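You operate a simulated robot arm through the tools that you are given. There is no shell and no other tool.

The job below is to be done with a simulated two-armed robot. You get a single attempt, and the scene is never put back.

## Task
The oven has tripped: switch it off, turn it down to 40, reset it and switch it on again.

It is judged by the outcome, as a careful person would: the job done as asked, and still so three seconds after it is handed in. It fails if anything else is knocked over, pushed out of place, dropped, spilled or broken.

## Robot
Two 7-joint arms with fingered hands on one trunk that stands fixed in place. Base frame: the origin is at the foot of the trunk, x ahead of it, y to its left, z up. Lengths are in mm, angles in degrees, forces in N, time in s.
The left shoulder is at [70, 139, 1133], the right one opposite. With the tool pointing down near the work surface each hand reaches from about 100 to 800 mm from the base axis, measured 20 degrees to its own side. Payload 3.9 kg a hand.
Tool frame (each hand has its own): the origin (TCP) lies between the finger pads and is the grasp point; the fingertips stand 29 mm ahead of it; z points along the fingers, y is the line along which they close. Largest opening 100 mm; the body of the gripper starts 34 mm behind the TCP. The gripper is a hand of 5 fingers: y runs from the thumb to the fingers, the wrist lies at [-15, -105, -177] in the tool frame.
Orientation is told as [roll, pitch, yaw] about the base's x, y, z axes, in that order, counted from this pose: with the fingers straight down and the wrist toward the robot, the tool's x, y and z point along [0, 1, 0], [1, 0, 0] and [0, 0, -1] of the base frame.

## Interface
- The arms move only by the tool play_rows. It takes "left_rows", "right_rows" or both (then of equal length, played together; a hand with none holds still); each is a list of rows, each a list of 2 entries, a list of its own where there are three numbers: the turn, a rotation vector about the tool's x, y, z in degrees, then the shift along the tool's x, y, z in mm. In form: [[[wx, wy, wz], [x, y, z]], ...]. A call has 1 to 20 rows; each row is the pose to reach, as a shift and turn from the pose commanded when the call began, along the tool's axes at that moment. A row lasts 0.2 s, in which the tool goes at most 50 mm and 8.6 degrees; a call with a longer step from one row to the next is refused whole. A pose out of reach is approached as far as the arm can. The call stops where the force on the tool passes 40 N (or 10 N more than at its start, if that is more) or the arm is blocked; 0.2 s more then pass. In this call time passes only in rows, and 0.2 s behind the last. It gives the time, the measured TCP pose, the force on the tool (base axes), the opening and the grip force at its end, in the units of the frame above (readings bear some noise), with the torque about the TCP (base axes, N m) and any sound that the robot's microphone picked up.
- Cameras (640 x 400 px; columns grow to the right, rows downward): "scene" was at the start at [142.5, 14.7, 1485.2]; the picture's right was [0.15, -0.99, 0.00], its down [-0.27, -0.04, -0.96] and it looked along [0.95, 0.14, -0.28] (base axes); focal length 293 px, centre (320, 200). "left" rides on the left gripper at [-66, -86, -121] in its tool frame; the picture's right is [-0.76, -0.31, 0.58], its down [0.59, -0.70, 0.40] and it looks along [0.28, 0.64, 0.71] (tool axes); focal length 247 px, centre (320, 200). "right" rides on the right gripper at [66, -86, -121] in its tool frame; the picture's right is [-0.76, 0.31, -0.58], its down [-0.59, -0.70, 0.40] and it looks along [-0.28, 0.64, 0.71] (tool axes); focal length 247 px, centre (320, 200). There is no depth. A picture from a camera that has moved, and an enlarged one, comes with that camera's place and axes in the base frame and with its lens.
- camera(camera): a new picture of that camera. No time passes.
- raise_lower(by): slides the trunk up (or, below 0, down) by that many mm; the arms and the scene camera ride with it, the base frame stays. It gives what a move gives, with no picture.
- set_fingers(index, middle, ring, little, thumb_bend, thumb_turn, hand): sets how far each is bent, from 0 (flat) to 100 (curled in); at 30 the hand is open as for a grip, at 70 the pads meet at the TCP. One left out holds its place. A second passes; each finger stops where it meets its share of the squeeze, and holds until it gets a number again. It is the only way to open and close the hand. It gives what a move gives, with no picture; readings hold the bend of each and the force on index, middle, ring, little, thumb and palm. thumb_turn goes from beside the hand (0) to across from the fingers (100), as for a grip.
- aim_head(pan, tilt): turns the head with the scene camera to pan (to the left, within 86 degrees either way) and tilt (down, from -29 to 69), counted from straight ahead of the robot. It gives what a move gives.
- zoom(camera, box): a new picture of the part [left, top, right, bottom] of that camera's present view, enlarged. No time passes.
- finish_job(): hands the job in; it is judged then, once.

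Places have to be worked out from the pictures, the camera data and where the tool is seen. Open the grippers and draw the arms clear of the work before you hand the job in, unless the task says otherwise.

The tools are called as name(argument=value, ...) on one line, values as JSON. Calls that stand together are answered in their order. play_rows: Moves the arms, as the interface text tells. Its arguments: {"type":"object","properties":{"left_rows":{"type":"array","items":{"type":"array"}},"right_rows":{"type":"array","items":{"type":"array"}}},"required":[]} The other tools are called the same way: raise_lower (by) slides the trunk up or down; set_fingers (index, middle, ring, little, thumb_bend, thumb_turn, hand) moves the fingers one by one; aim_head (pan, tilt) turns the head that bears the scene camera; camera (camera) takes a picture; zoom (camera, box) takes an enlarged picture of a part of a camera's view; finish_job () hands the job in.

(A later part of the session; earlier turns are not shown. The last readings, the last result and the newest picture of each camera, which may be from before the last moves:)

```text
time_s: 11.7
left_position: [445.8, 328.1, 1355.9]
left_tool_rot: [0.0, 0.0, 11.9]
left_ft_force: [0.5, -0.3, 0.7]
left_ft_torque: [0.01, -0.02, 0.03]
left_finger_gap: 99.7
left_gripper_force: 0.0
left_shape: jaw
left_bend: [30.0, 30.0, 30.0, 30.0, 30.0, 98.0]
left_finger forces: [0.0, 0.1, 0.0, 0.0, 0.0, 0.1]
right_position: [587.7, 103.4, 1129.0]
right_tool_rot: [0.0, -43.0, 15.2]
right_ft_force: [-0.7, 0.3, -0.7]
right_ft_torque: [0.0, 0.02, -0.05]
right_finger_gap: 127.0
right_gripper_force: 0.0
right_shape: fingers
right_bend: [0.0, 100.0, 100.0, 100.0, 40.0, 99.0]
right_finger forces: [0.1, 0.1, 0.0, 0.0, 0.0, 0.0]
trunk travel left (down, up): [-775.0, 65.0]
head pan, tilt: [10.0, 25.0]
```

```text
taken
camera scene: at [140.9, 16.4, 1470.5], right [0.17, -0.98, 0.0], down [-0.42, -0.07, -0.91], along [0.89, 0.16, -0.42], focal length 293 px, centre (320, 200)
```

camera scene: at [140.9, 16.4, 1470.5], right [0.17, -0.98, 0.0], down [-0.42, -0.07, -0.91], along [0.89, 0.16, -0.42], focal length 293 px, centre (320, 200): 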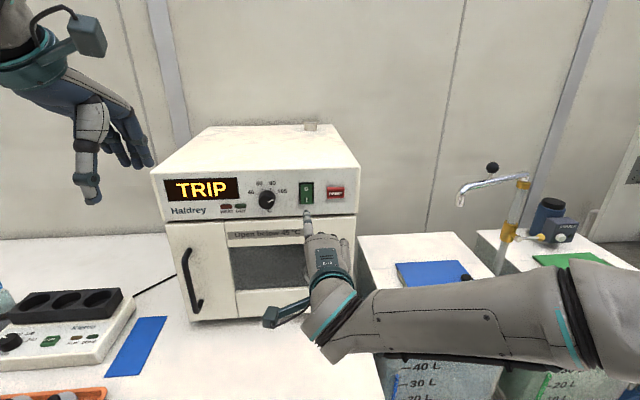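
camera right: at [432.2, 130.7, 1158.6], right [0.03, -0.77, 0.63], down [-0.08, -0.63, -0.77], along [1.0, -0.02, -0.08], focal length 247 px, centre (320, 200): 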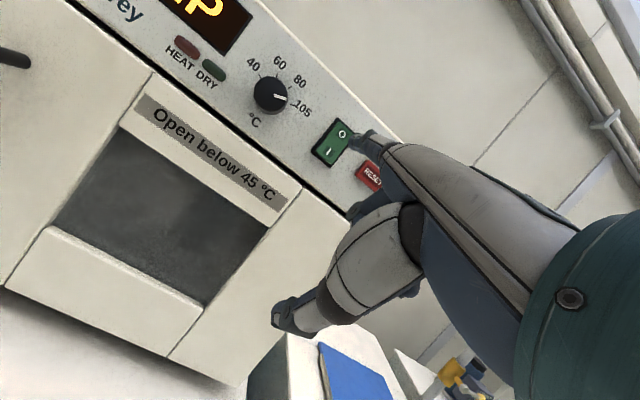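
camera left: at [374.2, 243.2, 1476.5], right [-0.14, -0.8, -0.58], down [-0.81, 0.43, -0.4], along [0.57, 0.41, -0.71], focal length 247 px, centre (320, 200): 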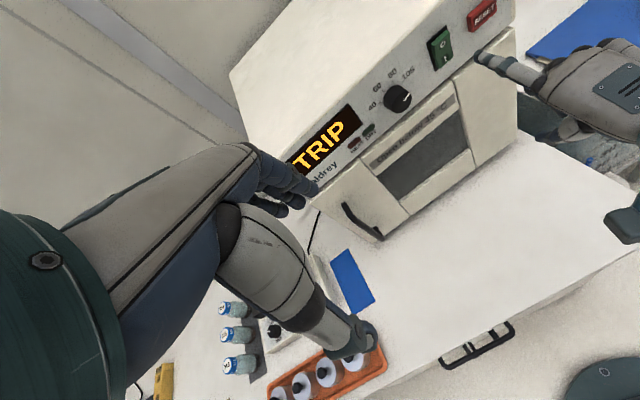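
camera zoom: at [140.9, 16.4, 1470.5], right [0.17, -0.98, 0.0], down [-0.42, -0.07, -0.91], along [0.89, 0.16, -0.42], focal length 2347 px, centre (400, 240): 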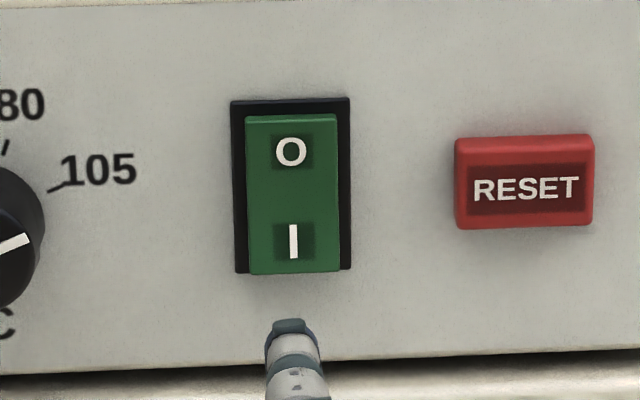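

The rocker is now plainly in the O (off) position: the O end is sunk and the I end stands out; TRIP seems to be a latched display. Next is the knob, so I'll study it closely from all cameras.

zoom(camera="scene", box=[235, 165, 299, 225])

zoom(camera="right", box=[230, 40, 326, 130])

zoom(camera="left", box=[350, 60, 446, 130])

```text
6.67 times, centred on (267, 195) of scene
camera zoom: at [140.9, 16.4, 1470.5], right [0.17, -0.98, 0.0], down [-0.42, -0.07, -0.91], along [0.89, 0.16, -0.42], focal length 1956 px, centre (673, 233)
```

zoom: 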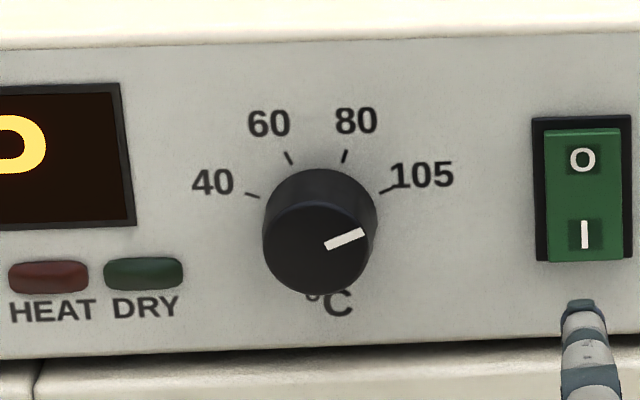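

```text
4.44 times, centred on (278, 85) of right
camera zoom: at [432.2, 130.7, 1158.6], right [0.03, -0.77, 0.63], down [-0.08, -0.63, -0.77], along [1.0, -0.02, -0.08], focal length 1098 px, centre (507, 711)
```

zoom: 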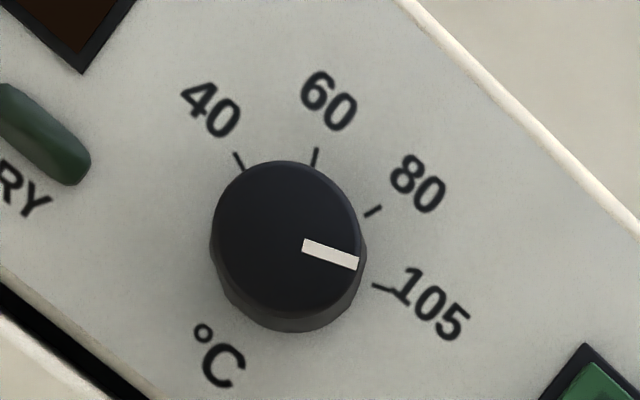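

```text
5.71 times, centred on (398, 95) of left
camera zoom: at [374.7, 243.5, 1476.3], right [-0.14, -0.8, -0.58], down [-0.81, 0.43, -0.4], along [0.57, 0.41, -0.71], focal length 1411 px, centre (-126, 800)
```

zoom: 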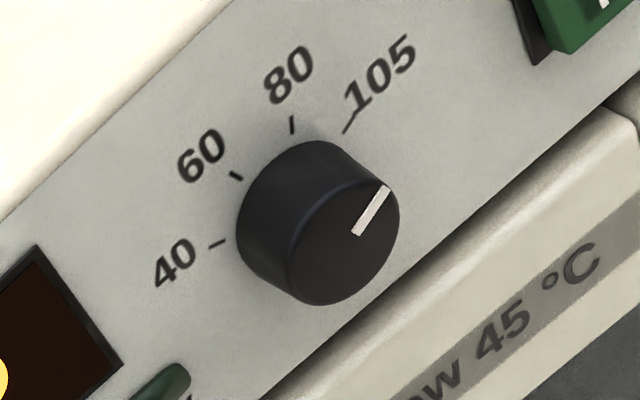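

The pointer is aligned with the 105 tick, so the knob (Ø≈39 mm, about 22 mm proud, base centre ≈[722, 242, 1191]) must turn about 130° counter-clockwise. I'll first draw the right hand back and to the right to make room for the left hand.

play_rows(right_rows=[[[0, 0, 0], [-29, -17, -29]], [[0, 0, 0], [-59, -33, -59]], [[0, 0, 0], [-88, -50, -88]], [[0, 0, 0], [-117, -66, -118]], [[0, 0, 0], [-147, -83, -147]]])

camera(camera="right")

zoom(camera="scene", box=[0, 0, 200, 240])

```text
time_s: 12.8
left_position: [445.4, 324.6, 1356.8]
left_tool_rot: [0.1, -0.2, 11.7]
left_ft_force: [0.9, -0.5, -0.7]
left_ft_torque: [0.04, -0.01, 0.02]
left_finger_gap: 99.8
left_gripper_force: 0.1
left_shape: jaw
left_bend: [30.0, 30.0, 30.0, 30.0, 30.0, 98.0]
left_finger forces: [0.0, 0.1, 0.0, 0.0, 0.0, 0.0]
right_position: [475.3, -80.1, 1183.9]
right_tool_rot: [0.1, -42.7, 15.2]
right_ft_force: [0.3, -0.5, -0.5]
right_ft_torque: [0.01, 0.01, 0.02]
right_finger_gap: 126.8
right_gripper_force: 0.0
right_shape: fingers
right_bend: [0.0, 100.0, 100.0, 100.0, 40.0, 99.0]
right_finger forces: [0.0, 0.1, 0.0, 0.1, 0.1, 0.0]
right hand out of reach, approached as far as the arm can: row 5
trunk travel left (down, up): [-775.0, 65.0]
head pan, tilt: [10.0, 25.0]
```

```text
taken
camera right: at [320.4, -53.9, 1214.0], right [0.04, -0.77, 0.63], down [-0.08, -0.63, -0.77], along [1.0, -0.02, -0.09], focal length 247 px, centre (320, 200)
```

right: 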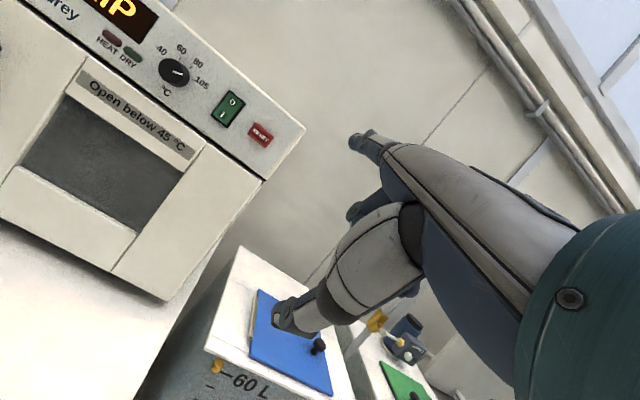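

```text
1.67 times, centred on (100, 120) of scene
camera zoom: at [139.9, 14.3, 1470.7], right [0.17, -0.98, 0.0], down [-0.42, -0.07, -0.91], along [0.89, 0.16, -0.42], focal length 489 px, centre (687, 333)
```

zoom: 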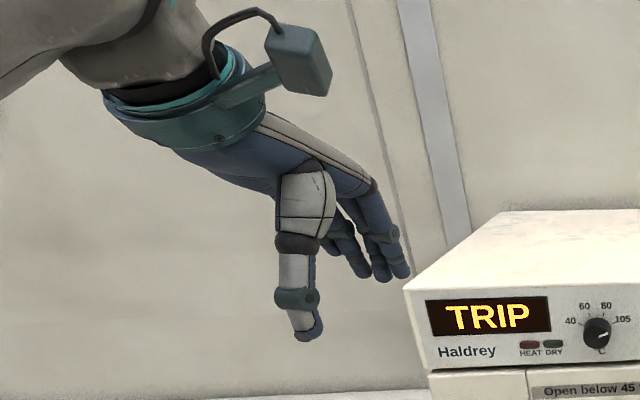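

The right hand is clear. Now I'll swing the left hand to face the panel (fingers forward, wrist below) about 130 mm in front of the knob.

play_rows(left_rows=[[[-7.5, 0.2, -0.2], [-12.2, 9.7, 13.8]], [[-15, 0.4, -0.4], [-24.5, 19.5, 27.6]], [[-22.5, 0.6, -0.6], [-36.7, 29.2, 41.4]], [[-30, 0.8, -0.8], [-48.9, 39, 55.2]], [[-37.5, 1.0, -1.0], [-61.1, 48.7, 69]], [[-45, 1.2, -1.2], [-73.4, 58.4, 82.8]]])

camera(camera="scene")

camera(camera="left")

```text
time_s: 14.2
left_position: [518.7, 266.6, 1273.1]
left_tool_rot: [0.8, -45.1, 12.8]
left_ft_force: [0.0, 0.8, -0.5]
left_ft_torque: [0.01, 0.03, 0.01]
left_finger_gap: 99.8
left_gripper_force: 0.0
left_shape: jaw
left_bend: [30.0, 30.0, 30.0, 30.0, 30.0, 98.0]
left_finger forces: [0.1, 0.0, 0.0, 0.0, 0.0, 0.2]
right_position: [478.1, -78.1, 1183.2]
right_tool_rot: [0.0, -42.8, 15.1]
right_ft_force: [0.3, 0.3, -0.4]
right_ft_torque: [0.0, -0.04, 0.0]
right_finger_gap: 126.8
right_gripper_force: 0.1
right_shape: fingers
right_bend: [0.0, 100.0, 100.0, 100.0, 40.0, 99.0]
right_finger forces: [0.1, 0.0, 0.1, 0.1, 0.0, 0.0]
trunk travel left (down, up): [-775.0, 65.0]
head pan, tilt: [10.0, 25.0]
```

```text
taken
camera scene: at [141.6, 16.6, 1470.5], right [0.17, -0.98, 0.0], down [-0.42, -0.07, -0.91], along [0.89, 0.16, -0.42], focal length 293 px, centre (320, 200)
```

scene: 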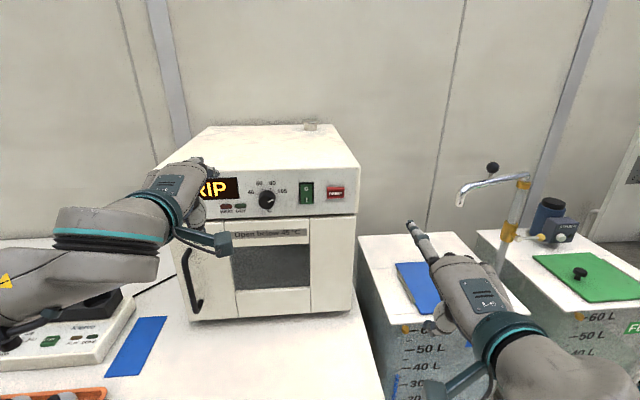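

```text
taken
camera left: at [391.5, 166.3, 1296.2], right [0.36, -0.69, -0.63], down [-0.35, 0.53, -0.77], along [0.87, 0.5, -0.05], focal length 247 px, centre (320, 200)
```

left: 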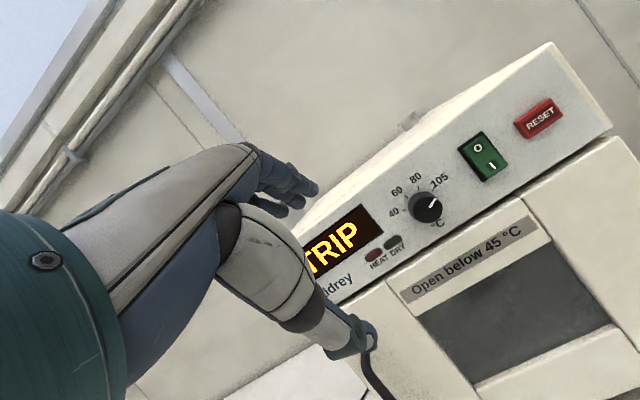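

The turn behaves as expected. I'll complete the second half of the swing to face the panel squarely.

play_rows(left_rows=[[[-7.5, 0.2, -0.2], [-12.3, -3, 16.3]], [[-15, 0.4, -0.4], [-24.6, -6, 32.6]], [[-22.5, 0.6, -0.6], [-37, -9, 49]], [[-30, 0.8, -0.8], [-49.3, -12, 65.3]], [[-37.5, 1.0, -1.0], [-61.6, -15, 81.6]], [[-45, 1.2, -1.2], [-73.9, -18.1, 97.9]]])

camera(camera="scene")

camera(camera="left")

camera(camera="right")

```text
time_s: 15.7
left_position: [590.8, 210.3, 1187.9]
left_tool_rot: [158.8, -89.9, -143.8]
left_ft_force: [-0.5, -0.4, -0.3]
left_ft_torque: [0.01, 0.01, 0.03]
left_finger_gap: 100.0
left_gripper_force: 0.1
left_shape: jaw
left_bend: [30.0, 30.0, 30.0, 30.0, 30.0, 98.0]
left_finger forces: [0.0, 0.0, 0.0, 0.0, 0.1, 0.1]
right_position: [479.0, -77.5, 1184.5]
right_tool_rot: [0.0, -42.7, 15.1]
right_ft_force: [0.5, -0.6, 0.0]
right_ft_torque: [-0.01, 0.02, 0.0]
right_finger_gap: 127.1
right_gripper_force: 0.1
right_shape: fingers
right_bend: [0.0, 100.0, 100.0, 100.0, 40.0, 99.0]
right_finger forces: [0.0, 0.0, 0.0, 0.0, 0.1, 0.0]
trunk travel left (down, up): [-775.0, 65.0]
head pan, tilt: [10.0, 25.0]
```

```text
taken
camera scene: at [143.2, 16.5, 1470.3], right [0.17, -0.98, 0.0], down [-0.42, -0.07, -0.91], along [0.89, 0.16, -0.42], focal length 293 px, centre (320, 200)
```

scene: 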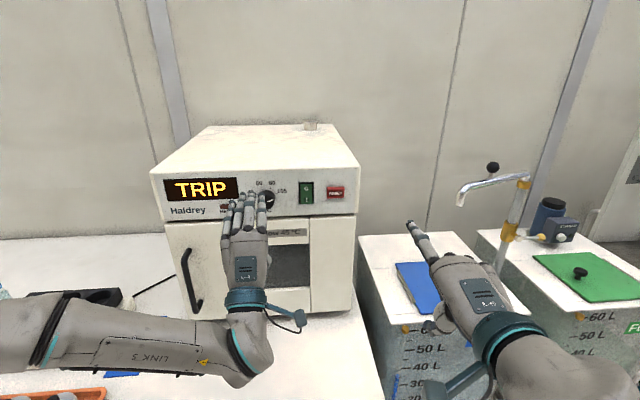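

```text
taken
camera left: at [491.0, 113.5, 1102.0], right [0.75, -0.58, -0.31], down [0.24, 0.67, -0.7], along [0.61, 0.46, 0.64], focal length 247 px, centre (320, 200)
```

left: 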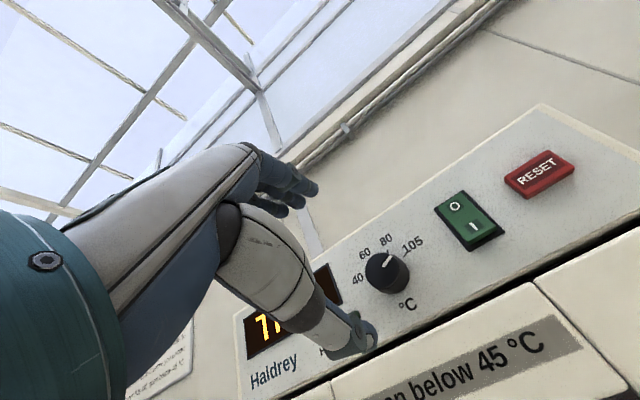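

```text
taken
camera right: at [323.7, -51.9, 1213.4], right [0.04, -0.77, 0.63], down [-0.08, -0.63, -0.77], along [1.0, -0.02, -0.09], focal length 247 px, centre (320, 200)
```

right: 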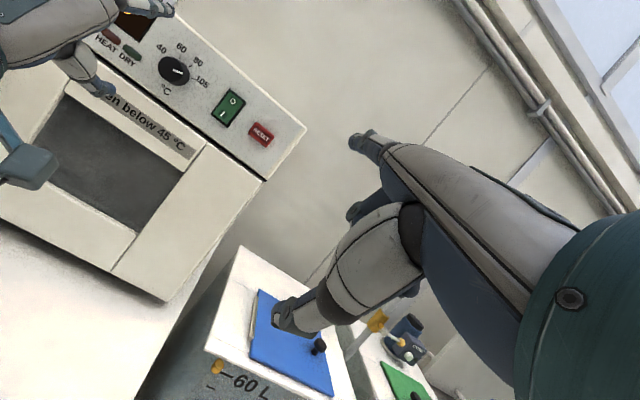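

The left hand now faces the panel squarely, with the knob about 135 mm ahead and nearly on axis. I'll zoom in to see how fingers and thumb sit relative to the axis.

zoom(camera="scene", box=[190, 165, 318, 265])

zoom(camera="right", box=[0, 0, 224, 140])

zoom(camera="left", box=[230, 120, 450, 370])

```text
4.00 times, centred on (254, 215) of scene
camera zoom: at [143.2, 16.5, 1470.3], right [0.17, -0.98, 0.0], down [-0.42, -0.07, -0.91], along [0.89, 0.16, -0.42], focal length 1173 px, centre (584, 140)
```

zoom: 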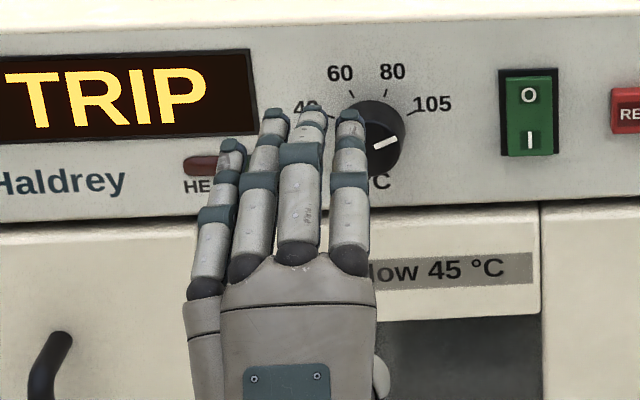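

```text
2.86 times, centred on (112, 70) of right
camera zoom: at [323.7, -51.9, 1213.4], right [0.04, -0.77, 0.63], down [-0.08, -0.63, -0.77], along [1.0, -0.02, -0.09], focal length 706 px, centre (914, 571)
```

zoom: 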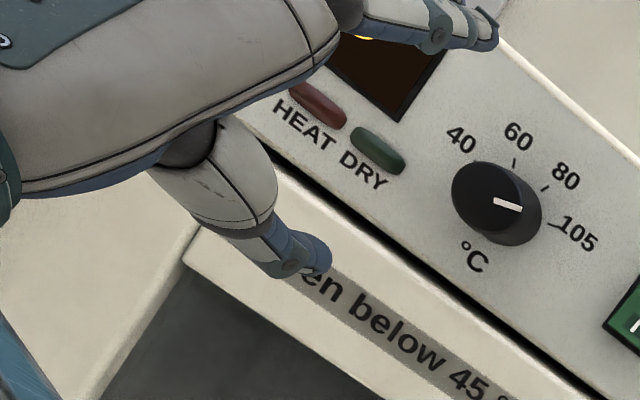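

```text
1.60 times, centred on (340, 245) of left
camera zoom: at [491.0, 113.5, 1102.0], right [0.75, -0.58, -0.31], down [0.24, 0.67, -0.7], along [0.61, 0.46, 0.64], focal length 395 px, centre (288, 128)
```

zoom: 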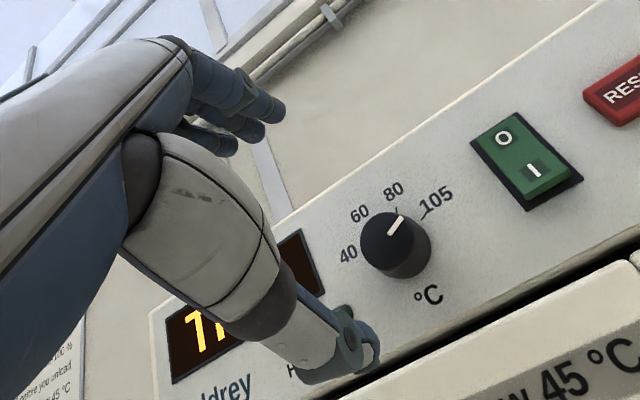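

The thumb (x≈-5) opposes the index (x≈-6) and middle (x≈+11), so I'll grip with those three, curl the ring and little fingers, and narrow the opening so nothing comes near the rocker. I'll then look again.

set_fingers(hand="left", index=45, middle=45, ring=100, little=100, thumb_bend=45, thumb_turn=98)

zoom(camera="left", box=[230, 120, 450, 370])

zoom(camera="scene", box=[190, 165, 318, 265])

zoom(camera="right", box=[0, 0, 224, 140])

```text
time_s: 16.6
left_position: [589.7, 210.0, 1189.3]
left_tool_rot: [-152.2, -89.9, 167.2]
left_ft_force: [-0.8, -0.1, 0.4]
left_ft_torque: [0.0, 0.01, 0.0]
left_finger_gap: 62.9
left_gripper_force: 0.1
left_shape: fingers
left_bend: [45.0, 45.0, 100.0, 100.0, 45.0, 97.0]
left_finger forces: [0.0, 0.0, 0.1, 0.0, 0.0, 0.0]
right_position: [478.4, -77.3, 1184.0]
right_tool_rot: [-0.1, -42.8, 15.2]
right_ft_force: [0.4, -0.1, -0.1]
right_ft_torque: [-0.03, -0.01, 0.0]
right_finger_gap: 127.3
right_gripper_force: 0.0
right_shape: fingers
right_bend: [0.0, 100.0, 100.0, 100.0, 40.0, 99.0]
right_finger forces: [0.0, 0.1, 0.0, 0.0, 0.1, 0.1]
trunk travel left (down, up): [-775.0, 65.0]
head pan, tilt: [10.0, 25.0]
```

```text
1.60 times, centred on (340, 245) of left
camera zoom: at [489.6, 113.7, 1103.1], right [0.75, -0.58, -0.31], down [0.23, 0.67, -0.7], along [0.61, 0.46, 0.64], focal length 395 px, centre (288, 128)
```

zoom: 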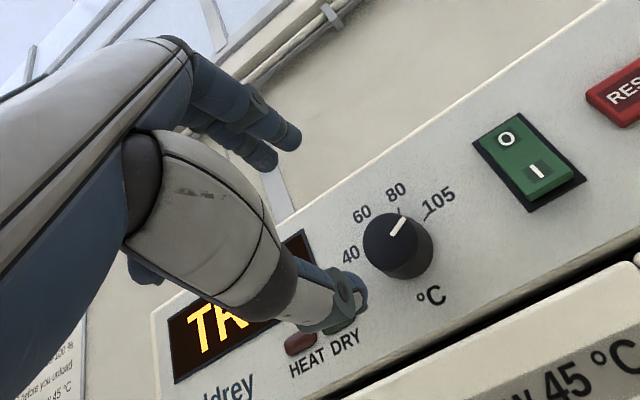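

```text
4.00 times, centred on (254, 215) of scene
camera zoom: at [141.3, 16.5, 1470.5], right [0.17, -0.98, 0.0], down [-0.42, -0.07, -0.91], along [0.89, 0.16, -0.42], focal length 1173 px, centre (584, 140)
```

zoom: 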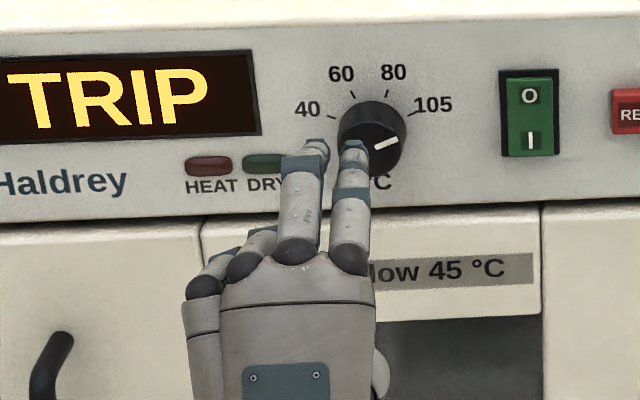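

```text
2.86 times, centred on (112, 70) of right
camera zoom: at [322.2, -51.9, 1213.9], right [0.04, -0.77, 0.63], down [-0.08, -0.63, -0.77], along [1.0, -0.02, -0.09], focal length 706 px, centre (914, 571)
```

zoom: 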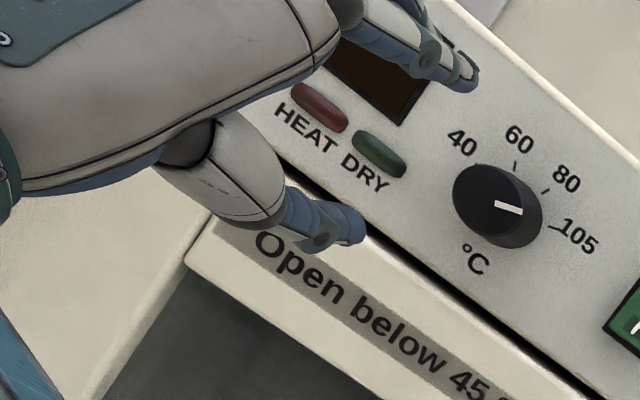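

The opening is now 63 mm around the 39 mm knob. I'll rotate the hand +64° about its own axis (clockwise seen from the front) at this standoff, so the grip can later turn counter-clockwise, and check that the arm reaches it.

play_rows(left_rows=[[[0, 0, 8], [-1, 0, 0]], [[0, 0, 16], [-2, 0, 0]], [[0, 0, 24], [-3, 0.5, 0]], [[0, 0, 32], [-4, 1, 0]], [[0, 0, 40], [-5, 1, 0]], [[0, 0, 48], [-6, 1.2, 0]], [[0, 0, 56], [-6, 1.2, 0]], [[0, 0, 64], [-6, 1.2, 0]]])

camera(camera="scene")

camera(camera="left")

camera(camera="right")

```text
time_s: 18.4
left_position: [589.2, 180.9, 1173.2]
left_tool_rot: [90.7, -26.5, -74.5]
left_ft_force: [-1.4, 0.8, 0.4]
left_ft_torque: [-0.04, -0.03, 0.0]
left_finger_gap: 62.6
left_gripper_force: 0.1
left_shape: fingers
left_bend: [45.0, 45.0, 100.0, 100.0, 45.0, 97.0]
left_finger forces: [0.0, 0.0, 0.0, 0.0, 0.1, 0.0]
left hand out of reach, approached as far as the arm can: row 7, 8
right_position: [477.9, -79.0, 1183.4]
right_tool_rot: [0.2, -42.8, 15.1]
right_ft_force: [0.0, -0.1, 0.0]
right_ft_torque: [0.02, 0.01, 0.03]
right_finger_gap: 127.1
right_gripper_force: 0.0
right_shape: fingers
right_bend: [0.0, 100.0, 100.0, 100.0, 40.0, 99.0]
right_finger forces: [0.2, 0.1, 0.1, 0.0, 0.0, 0.0]
trunk travel left (down, up): [-775.0, 65.0]
head pan, tilt: [10.0, 25.0]
```

```text
taken
camera scene: at [141.1, 15.2, 1470.5], right [0.17, -0.98, 0.0], down [-0.42, -0.07, -0.91], along [0.89, 0.16, -0.42], focal length 293 px, centre (320, 200)
```

scene: 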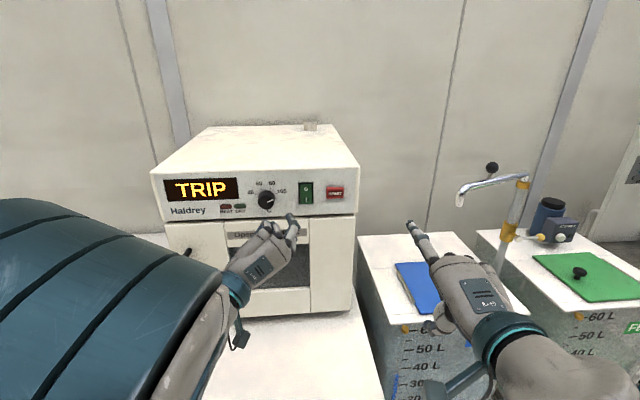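

```text
taken
camera left: at [460.7, 192.9, 1073.9], right [0.58, 0.1, -0.81], down [0.14, 0.97, 0.22], along [0.8, -0.24, 0.55], focal length 247 px, centre (320, 200)
```

left: 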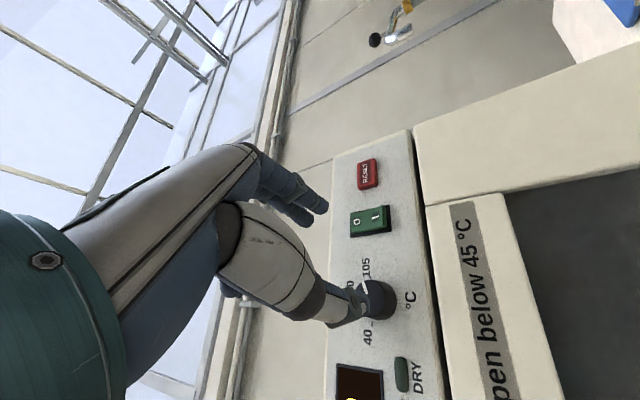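

```text
taken
camera right: at [322.0, -53.0, 1213.9], right [0.04, -0.77, 0.63], down [-0.08, -0.63, -0.77], along [1.0, -0.02, -0.09], focal length 247 px, centre (320, 200)
```

right: 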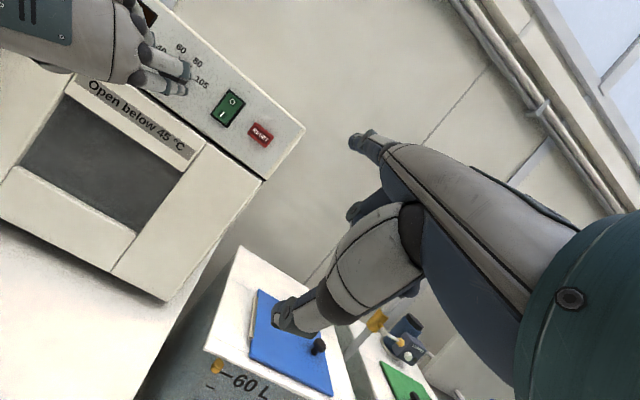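

The arm ran out of reach at the last few degrees of that rotation while folded back this far. I'll turn back to about +45° and see where the hand settles.

play_rows(left_rows=[[[0, 0, -6.5], [0, 0, 8]], [[0, 0, -13], [0, 0, 16]], [[0, 0, -19], [0, 0, 24]]])

camera(camera="scene")

camera(camera="left")

```text
time_s: 19.2
left_position: [613.7, 190.5, 1171.2]
left_tool_rot: [90.0, -45.2, -75.0]
left_ft_force: [0.6, 0.4, -0.3]
left_ft_torque: [-0.01, 0.01, 0.02]
left_finger_gap: 62.7
left_gripper_force: 0.1
left_shape: fingers
left_bend: [45.0, 45.0, 100.0, 100.0, 45.0, 97.0]
left_finger forces: [0.1, 0.0, 0.0, 0.0, 0.1, 0.0]
right_position: [478.5, -76.7, 1183.5]
right_tool_rot: [-0.2, -42.8, 15.2]
right_ft_force: [-0.4, 0.7, 0.1]
right_ft_torque: [0.01, -0.02, -0.02]
right_finger_gap: 126.8
right_gripper_force: 0.1
right_shape: fingers
right_bend: [0.0, 100.0, 100.0, 100.0, 40.0, 99.0]
right_finger forces: [0.0, 0.0, 0.0, 0.1, 0.0, 0.1]
trunk travel left (down, up): [-775.0, 65.0]
head pan, tilt: [10.0, 25.0]
```

```text
taken
camera scene: at [141.5, 17.7, 1470.5], right [0.17, -0.98, 0.0], down [-0.42, -0.07, -0.91], along [0.89, 0.16, -0.42], focal length 293 px, centre (320, 200)
```

scene: 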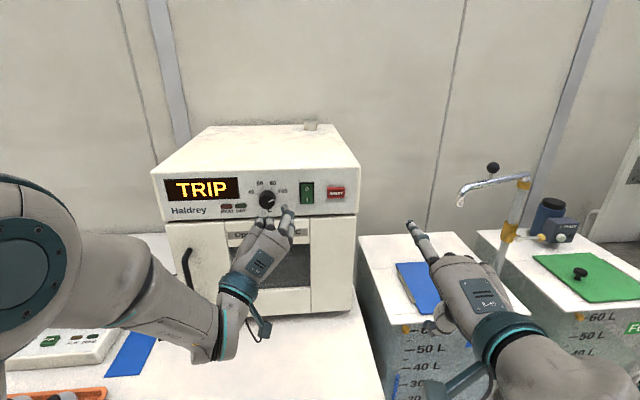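

```text
taken
camera left: at [492.2, 169.9, 1063.4], right [0.64, -0.16, -0.75], down [0.15, 0.99, -0.08], along [0.75, -0.06, 0.66], focal length 247 px, centre (320, 200)
```

left: 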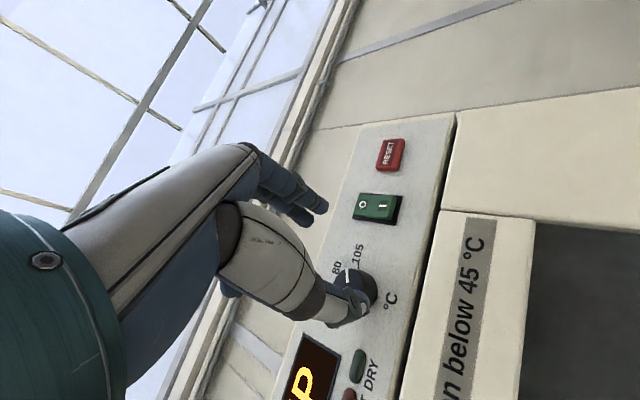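

The hand is now at +45° and reachable. The knob lies about 30 mm off along the tool's x, so I'll shift onto its axis and move in to about 83 mm from the panel.

play_rows(left_rows=[[[0, 0, 0], [14, 0, 10]], [[0, 0, 0], [28.2, -0.9, 20]], [[0, 0, 0], [28.2, -0.9, 35]]])

camera(camera="left")

zoom(camera="scene", box=[190, 165, 350, 265])

zoom(camera="right", box=[80, 0, 304, 140])

```text
time_s: 20.1
left_position: [640.7, 206.3, 1188.2]
left_tool_rot: [90.2, -45.1, -74.7]
left_ft_force: [0.5, 0.2, -0.5]
left_ft_torque: [-0.02, -0.01, 0.02]
left_finger_gap: 62.8
left_gripper_force: 0.2
left_shape: fingers
left_bend: [45.0, 45.0, 100.0, 100.0, 45.0, 97.0]
left_finger forces: [0.0, 0.1, 0.0, 0.1, 0.0, 0.0]
left hand out of reach, approached as far as the arm can: row 2, 3
right_position: [478.1, -77.9, 1183.7]
right_tool_rot: [-0.1, -42.8, 15.1]
right_ft_force: [-0.5, 0.8, 0.7]
right_ft_torque: [0.01, -0.03, 0.0]
right_finger_gap: 126.8
right_gripper_force: 0.0
right_shape: fingers
right_bend: [0.0, 100.0, 100.0, 100.0, 40.0, 99.0]
right_finger forces: [0.0, 0.0, 0.0, 0.0, 0.0, 0.0]
trunk travel left (down, up): [-775.0, 65.0]
head pan, tilt: [10.0, 25.0]
```

```text
taken
camera left: at [519.8, 186.5, 1079.3], right [0.64, -0.15, -0.75], down [0.14, 0.99, -0.08], along [0.75, -0.05, 0.66], focal length 247 px, centre (320, 200)
```

left: 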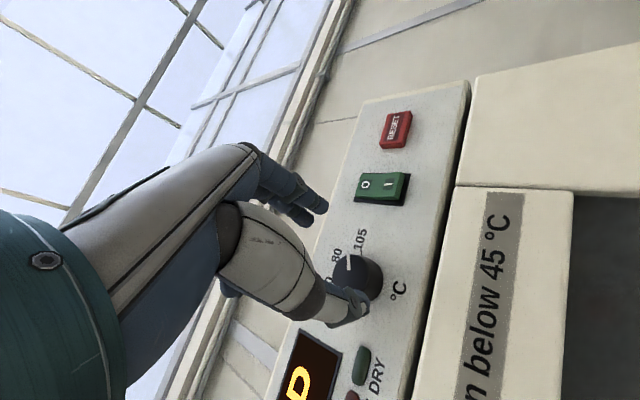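

```text
4.00 times, centred on (270, 215) of scene
camera zoom: at [141.9, 16.5, 1470.4], right [0.17, -0.98, 0.0], down [-0.42, -0.07, -0.91], along [0.89, 0.16, -0.42], focal length 1173 px, centre (520, 140)
```

zoom: 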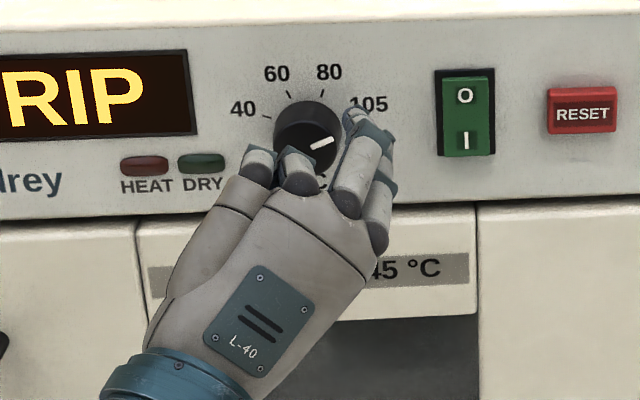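

```text
2.86 times, centred on (192, 70) of right
camera zoom: at [322.7, -51.9, 1213.7], right [0.04, -0.77, 0.63], down [-0.08, -0.63, -0.77], along [1.0, -0.02, -0.09], focal length 706 px, centre (686, 571)
```

zoom: 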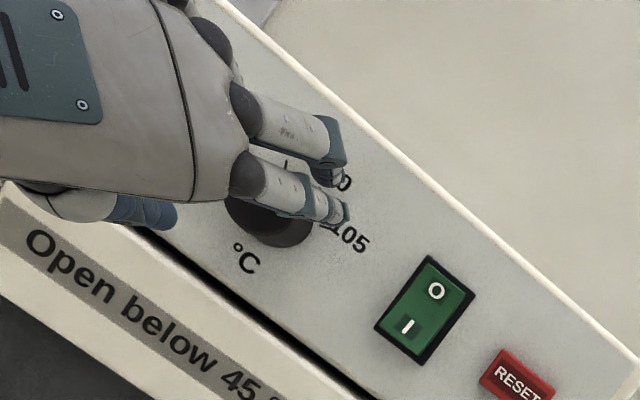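

At +45° the arm still cannot quite reach the axis, so I'll use a smaller starting angle: turn back to about +15° and centre on the knob.

play_rows(left_rows=[[[0, 0, -7.5], [2.6, -1.6, 0]], [[0, 0, -15], [5.2, -3.2, 0]], [[0, 0, -22.5], [7.8, -4.8, 0]], [[0, 0, -30], [10.5, -6.4, 0]]])

camera(camera="left")

zoom(camera="scene", box=[190, 165, 350, 265])

zoom(camera="right", box=[80, 0, 304, 140])

```text
time_s: 21.1
left_position: [638.2, 219.6, 1190.2]
left_tool_rot: [90.2, -75.2, -75.1]
left_ft_force: [0.5, -0.6, 0.5]
left_ft_torque: [-0.01, 0.0, -0.01]
left_finger_gap: 62.7
left_gripper_force: 0.0
left_shape: fingers
left_bend: [45.0, 45.0, 100.0, 100.0, 45.0, 97.0]
left_finger forces: [0.0, 0.0, 0.0, 0.0, 0.0, 0.1]
right_position: [478.2, -75.9, 1184.0]
right_tool_rot: [0.0, -42.8, 15.3]
right_ft_force: [0.2, 0.4, 0.0]
right_ft_torque: [0.01, 0.01, -0.05]
right_finger_gap: 127.3
right_gripper_force: 0.1
right_shape: fingers
right_bend: [0.0, 100.0, 100.0, 100.0, 40.0, 99.0]
right_finger forces: [0.0, 0.0, 0.0, 0.0, 0.0, 0.0]
trunk travel left (down, up): [-775.0, 65.0]
head pan, tilt: [10.0, 25.0]
```

```text
taken
camera left: at [531.2, 146.0, 1089.7], right [0.73, -0.48, -0.49], down [0.19, 0.83, -0.53], along [0.66, 0.29, 0.69], focal length 247 px, centre (320, 200)
```

left: 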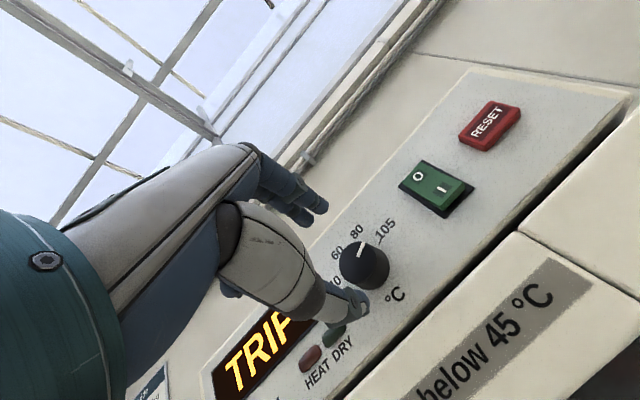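

```text
4.00 times, centred on (270, 215) of scene
camera zoom: at [141.5, 18.0, 1470.5], right [0.17, -0.98, 0.0], down [-0.42, -0.07, -0.91], along [0.89, 0.16, -0.42], focal length 1173 px, centre (520, 140)
```

zoom: 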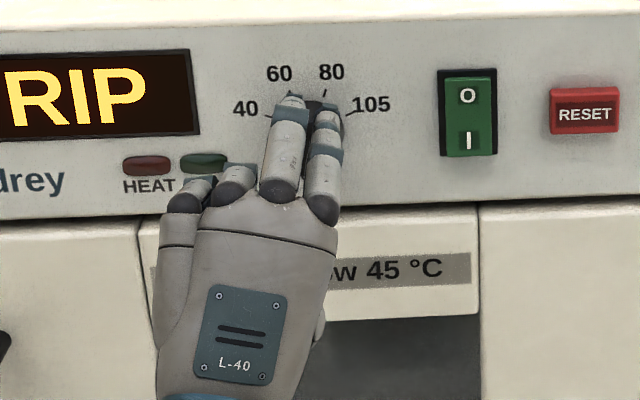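

```text
2.86 times, centred on (192, 70) of right
camera zoom: at [322.4, -50.7, 1213.9], right [0.04, -0.77, 0.63], down [-0.08, -0.63, -0.77], along [1.0, -0.02, -0.09], focal length 706 px, centre (686, 571)
```

zoom: 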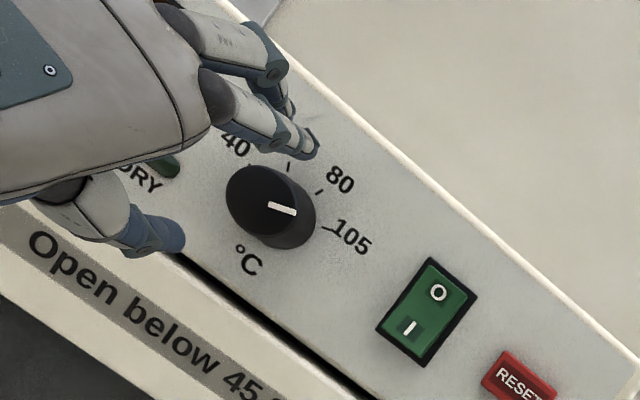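

The hand is now at +15° with thumb below and index and middle above the knob. I'll zoom the left camera to check the centring before moving in.

zoom(camera="left", box=[300, 210, 428, 310])

```text
4.00 times, centred on (364, 260) of left
camera zoom: at [531.2, 146.0, 1089.7], right [0.73, -0.48, -0.49], down [0.19, 0.83, -0.53], along [0.66, 0.29, 0.69], focal length 988 px, centre (144, -40)
```

zoom: 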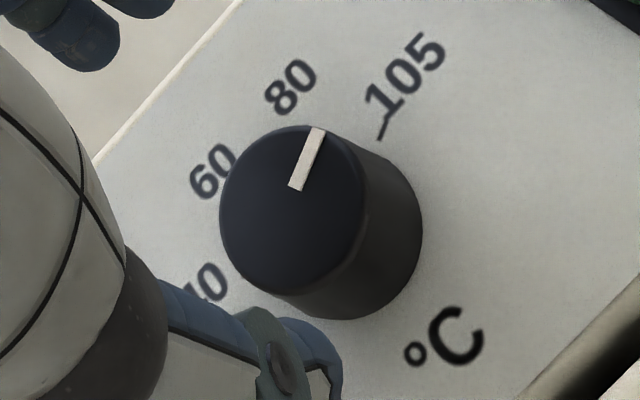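

The knob axis sits at tool (-1, 0), well centred. I'll move straight in 50 mm so the finger pads straddle the knob, leaving about 7 mm between fingertips and panel.

play_rows(left_rows=[[[0, 0, 0], [-2, 0, 12]], [[0, 0, 0], [-2, 0, 24]], [[0, 0, 0], [-2, 0, 36]], [[0, 0, 0], [-2, 0, 44]], [[0, 0, 0], [-2, 0, 50]]])

camera(camera="left")

zoom(camera="scene", box=[190, 165, 350, 265])

zoom(camera="right", box=[80, 0, 304, 140])

```text
time_s: 22.2
left_position: [686.5, 228.4, 1189.6]
left_tool_rot: [90.1, -74.9, -75.0]
left_ft_force: [-0.2, 0.2, 0.0]
left_ft_torque: [-0.01, -0.03, 0.01]
left_finger_gap: 62.7
left_gripper_force: 0.1
left_shape: fingers
left_bend: [45.0, 45.0, 100.0, 100.0, 45.0, 97.0]
left_finger forces: [0.0, 0.0, 0.1, 0.1, 0.1, 0.1]
right_position: [477.8, -77.3, 1183.0]
right_tool_rot: [0.0, -42.8, 15.2]
right_ft_force: [0.1, 0.1, -0.8]
right_ft_torque: [-0.01, 0.02, -0.01]
right_finger_gap: 127.0
right_gripper_force: 0.0
right_shape: fingers
right_bend: [0.0, 100.0, 100.0, 100.0, 40.0, 99.0]
right_finger forces: [0.1, 0.1, 0.1, 0.0, 0.0, 0.0]
trunk travel left (down, up): [-775.0, 65.0]
head pan, tilt: [10.0, 25.0]
```

```text
taken
camera left: at [580.1, 154.8, 1088.4], right [0.73, -0.48, -0.49], down [0.19, 0.83, -0.53], along [0.66, 0.29, 0.69], focal length 247 px, centre (320, 200)
```

left: 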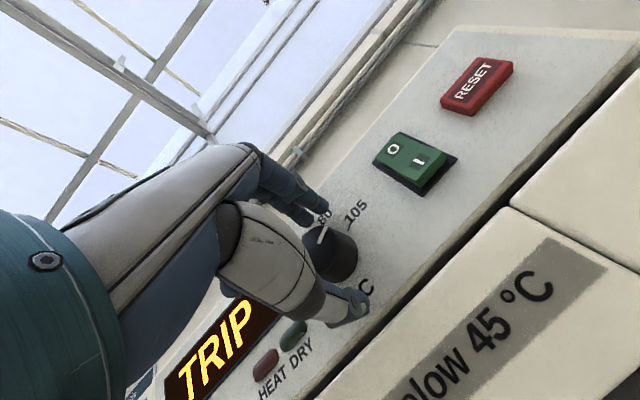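

```text
4.00 times, centred on (270, 215) of scene
camera zoom: at [141.1, 16.4, 1470.5], right [0.17, -0.98, 0.0], down [-0.42, -0.07, -0.91], along [0.89, 0.16, -0.42], focal length 1173 px, centre (520, 140)
```

zoom: 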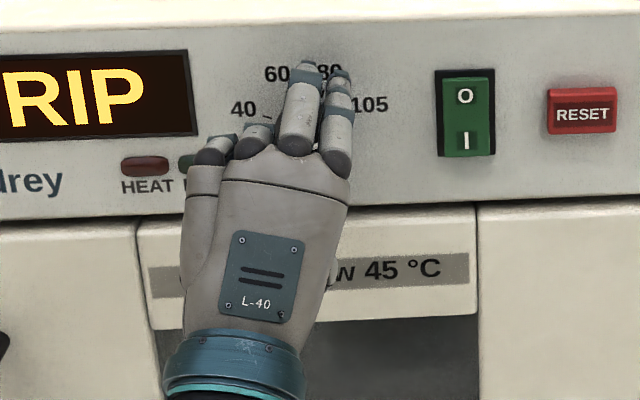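

```text
2.86 times, centred on (192, 70) of right
camera zoom: at [322.0, -52.0, 1213.9], right [0.04, -0.77, 0.63], down [-0.08, -0.63, -0.77], along [1.0, -0.02, -0.09], focal length 706 px, centre (686, 571)
```

zoom: 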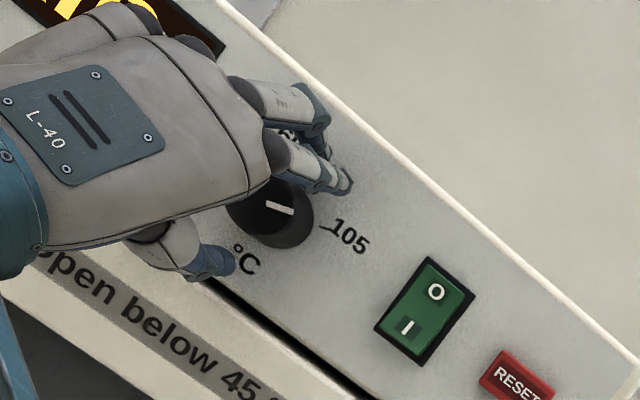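

The pads appear to straddle the knob without contact. I'll zoom in on the left and right cameras to check depth before closing.

zoom(camera="left", box=[270, 170, 398, 340])

zoom(camera="right", box=[140, 40, 220, 100])

```text
2.35 times, centred on (334, 255) of left
camera zoom: at [580.1, 154.8, 1088.4], right [0.73, -0.48, -0.49], down [0.19, 0.83, -0.53], along [0.66, 0.29, 0.69], focal length 581 px, centre (287, 71)
```

zoom: 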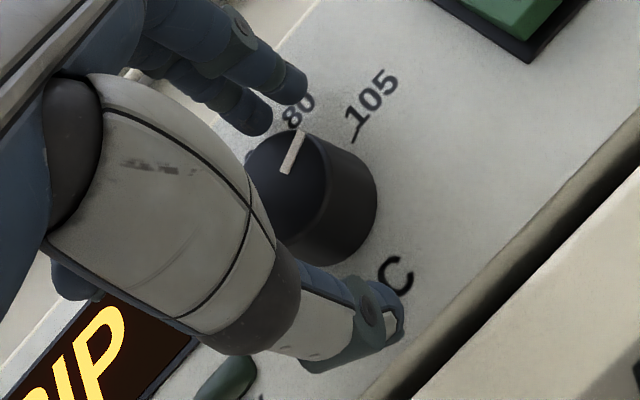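

```text
6.67 times, centred on (180, 70) of right
camera zoom: at [322.0, -52.0, 1213.9], right [0.04, -0.77, 0.63], down [-0.08, -0.63, -0.77], along [1.0, -0.02, -0.09], focal length 1646 px, centre (1253, 1067)
```

zoom: 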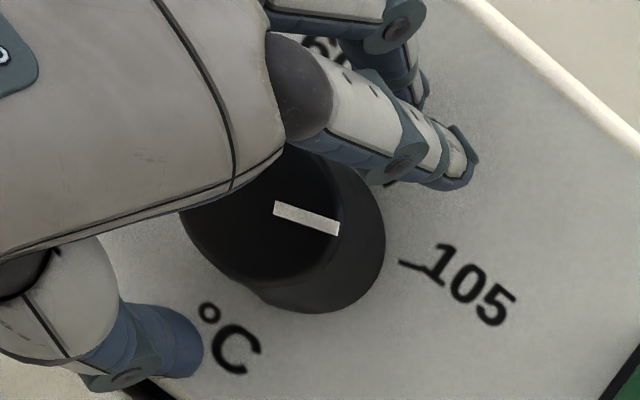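

Both sides are clear of the knob with good overlap. I'll close the thumb, index and middle onto it.

set_fingers(hand="left", index=65, middle=65, thumb_bend=65)

zoom(camera="left", box=[270, 170, 398, 340])

zoom(camera="right", box=[140, 40, 220, 100])

```text
time_s: 23.2
left_position: [685.7, 227.1, 1189.7]
left_tool_rot: [90.4, -74.9, -75.3]
left_ft_force: [1.1, -0.2, 3.0]
left_ft_torque: [0.0, -0.09, -0.01]
left_finger_gap: 28.8
left_gripper_force: 7.1
left_shape: fingers
left_bend: [60.0, 60.0, 100.0, 100.0, 60.0, 99.0]
left_finger forces: [4.6, 4.3, 0.1, 0.1, 5.1, 0.0]
right_position: [477.6, -77.5, 1183.6]
right_tool_rot: [-0.1, -42.7, 15.1]
right_ft_force: [0.4, 0.3, 0.8]
right_ft_torque: [0.01, 0.01, -0.02]
right_finger_gap: 126.9
right_gripper_force: 0.1
right_shape: fingers
right_bend: [0.0, 100.0, 100.0, 100.0, 40.0, 99.0]
right_finger forces: [0.0, 0.1, 0.0, 0.1, 0.0, 0.1]
trunk travel left (down, up): [-775.0, 65.0]
head pan, tilt: [10.0, 25.0]
```

```text
2.35 times, centred on (334, 255) of left
camera zoom: at [579.7, 154.4, 1089.0], right [0.73, -0.48, -0.49], down [0.19, 0.83, -0.53], along [0.66, 0.29, 0.69], focal length 581 px, centre (287, 71)
```

zoom: 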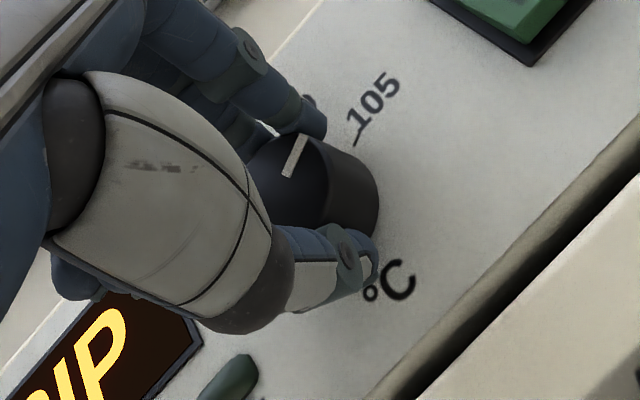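

```text
6.67 times, centred on (180, 70) of right
camera zoom: at [321.6, -52.2, 1214.1], right [0.04, -0.77, 0.63], down [-0.08, -0.63, -0.77], along [1.0, -0.02, -0.09], focal length 1646 px, centre (1253, 1067)
```

zoom: 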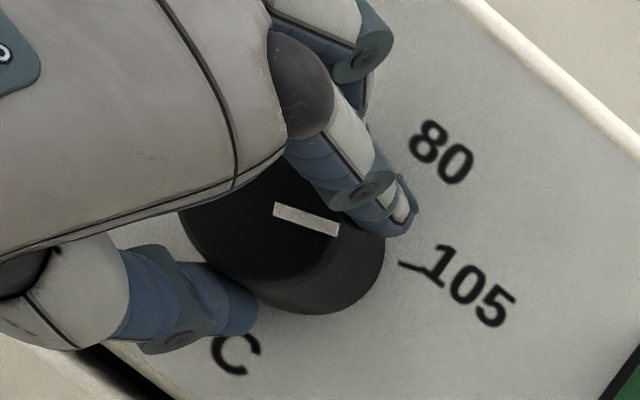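

All three digits grip the knob with about 5 N each. I'll turn it counter-clockwise 48° and check whether the pointer follows.

play_rows(left_rows=[[[0, 0, -6], [0, 0, 0]], [[0, 0, -12], [0, 0, 0]], [[0, 0, -18], [0, 0, 0]], [[0, 0, -24], [0, 0, 0]], [[0, 0, -30], [0, 0, 0]], [[0, 0, -36], [0, 0, 0]], [[0, 0, -42], [0, 0, 0]], [[0, 0, -48], [0, 0, 0]]])

zoom(camera="left", box=[240, 150, 440, 340])

zoom(camera="right", box=[120, 20, 248, 100])

zoom(camera="scene", box=[190, 165, 350, 265])

```text
time_s: 25.1
left_position: [678.0, 218.3, 1219.5]
left_tool_rot: [-87.5, -57.2, 103.5]
left_ft_force: [0.0, 0.2, -0.5]
left_ft_torque: [0.01, 0.02, -0.01]
left_finger_gap: 13.6
left_gripper_force: 0.0
left_shape: fingers
left_bend: [65.0, 65.0, 100.0, 100.0, 65.0, 100.0]
left_finger forces: [0.0, 0.0, 0.1, 0.1, 0.0, 0.1]
left hand out of reach, approached as far as the arm can: row 4, 5, 6, 7, 8
right_position: [477.7, -78.0, 1183.9]
right_tool_rot: [0.1, -42.8, 15.1]
right_ft_force: [-0.1, 0.9, -0.3]
right_ft_torque: [0.0, 0.02, 0.03]
right_finger_gap: 126.8
right_gripper_force: 0.0
right_shape: fingers
right_bend: [0.0, 100.0, 100.0, 100.0, 40.0, 99.0]
right_finger forces: [0.0, 0.1, 0.0, 0.0, 0.1, 0.1]
trunk travel left (down, up): [-775.0, 65.0]
head pan, tilt: [10.0, 25.0]
```

```text
2.11 times, centred on (340, 245) of left
camera zoom: at [589.3, 85.3, 1184.9], right [0.77, -0.62, 0.14], down [0.33, 0.21, -0.92], along [0.54, 0.76, 0.37], focal length 520 px, centre (278, 105)
```

zoom: 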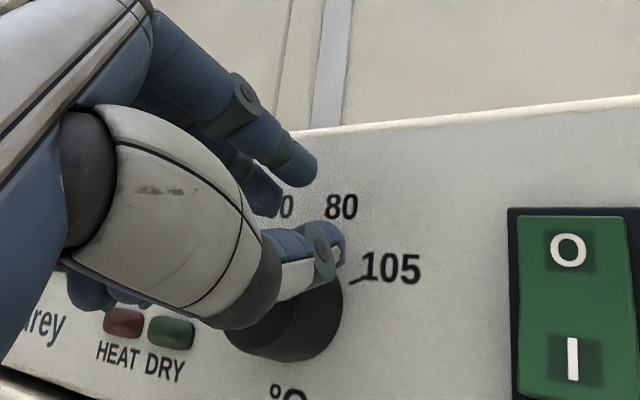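

```text
5.00 times, centred on (184, 60) of right
camera zoom: at [322.2, -52.0, 1213.9], right [0.04, -0.77, 0.63], down [-0.08, -0.63, -0.77], along [1.0, -0.02, -0.09], focal length 1235 px, centre (1000, 900)
```

zoom: 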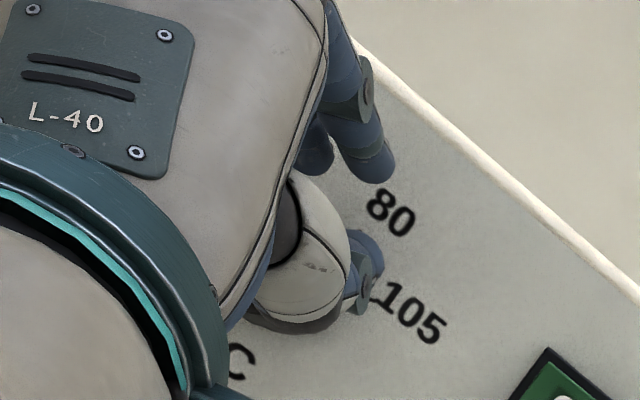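

```text
4.00 times, centred on (270, 215) of scene
camera zoom: at [141.3, 16.3, 1470.5], right [0.17, -0.98, 0.0], down [-0.42, -0.07, -0.91], along [0.89, 0.16, -0.42], focal length 1173 px, centre (520, 140)
```

zoom: 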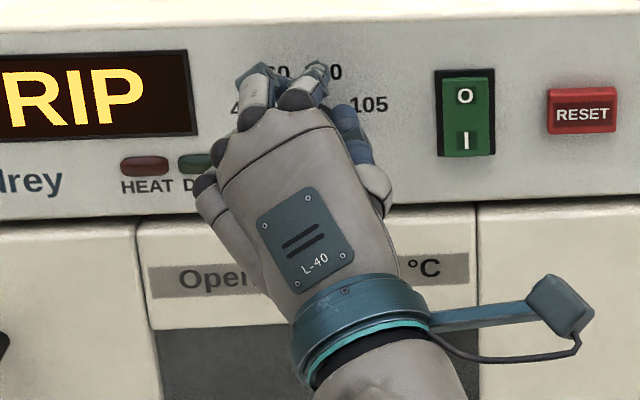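

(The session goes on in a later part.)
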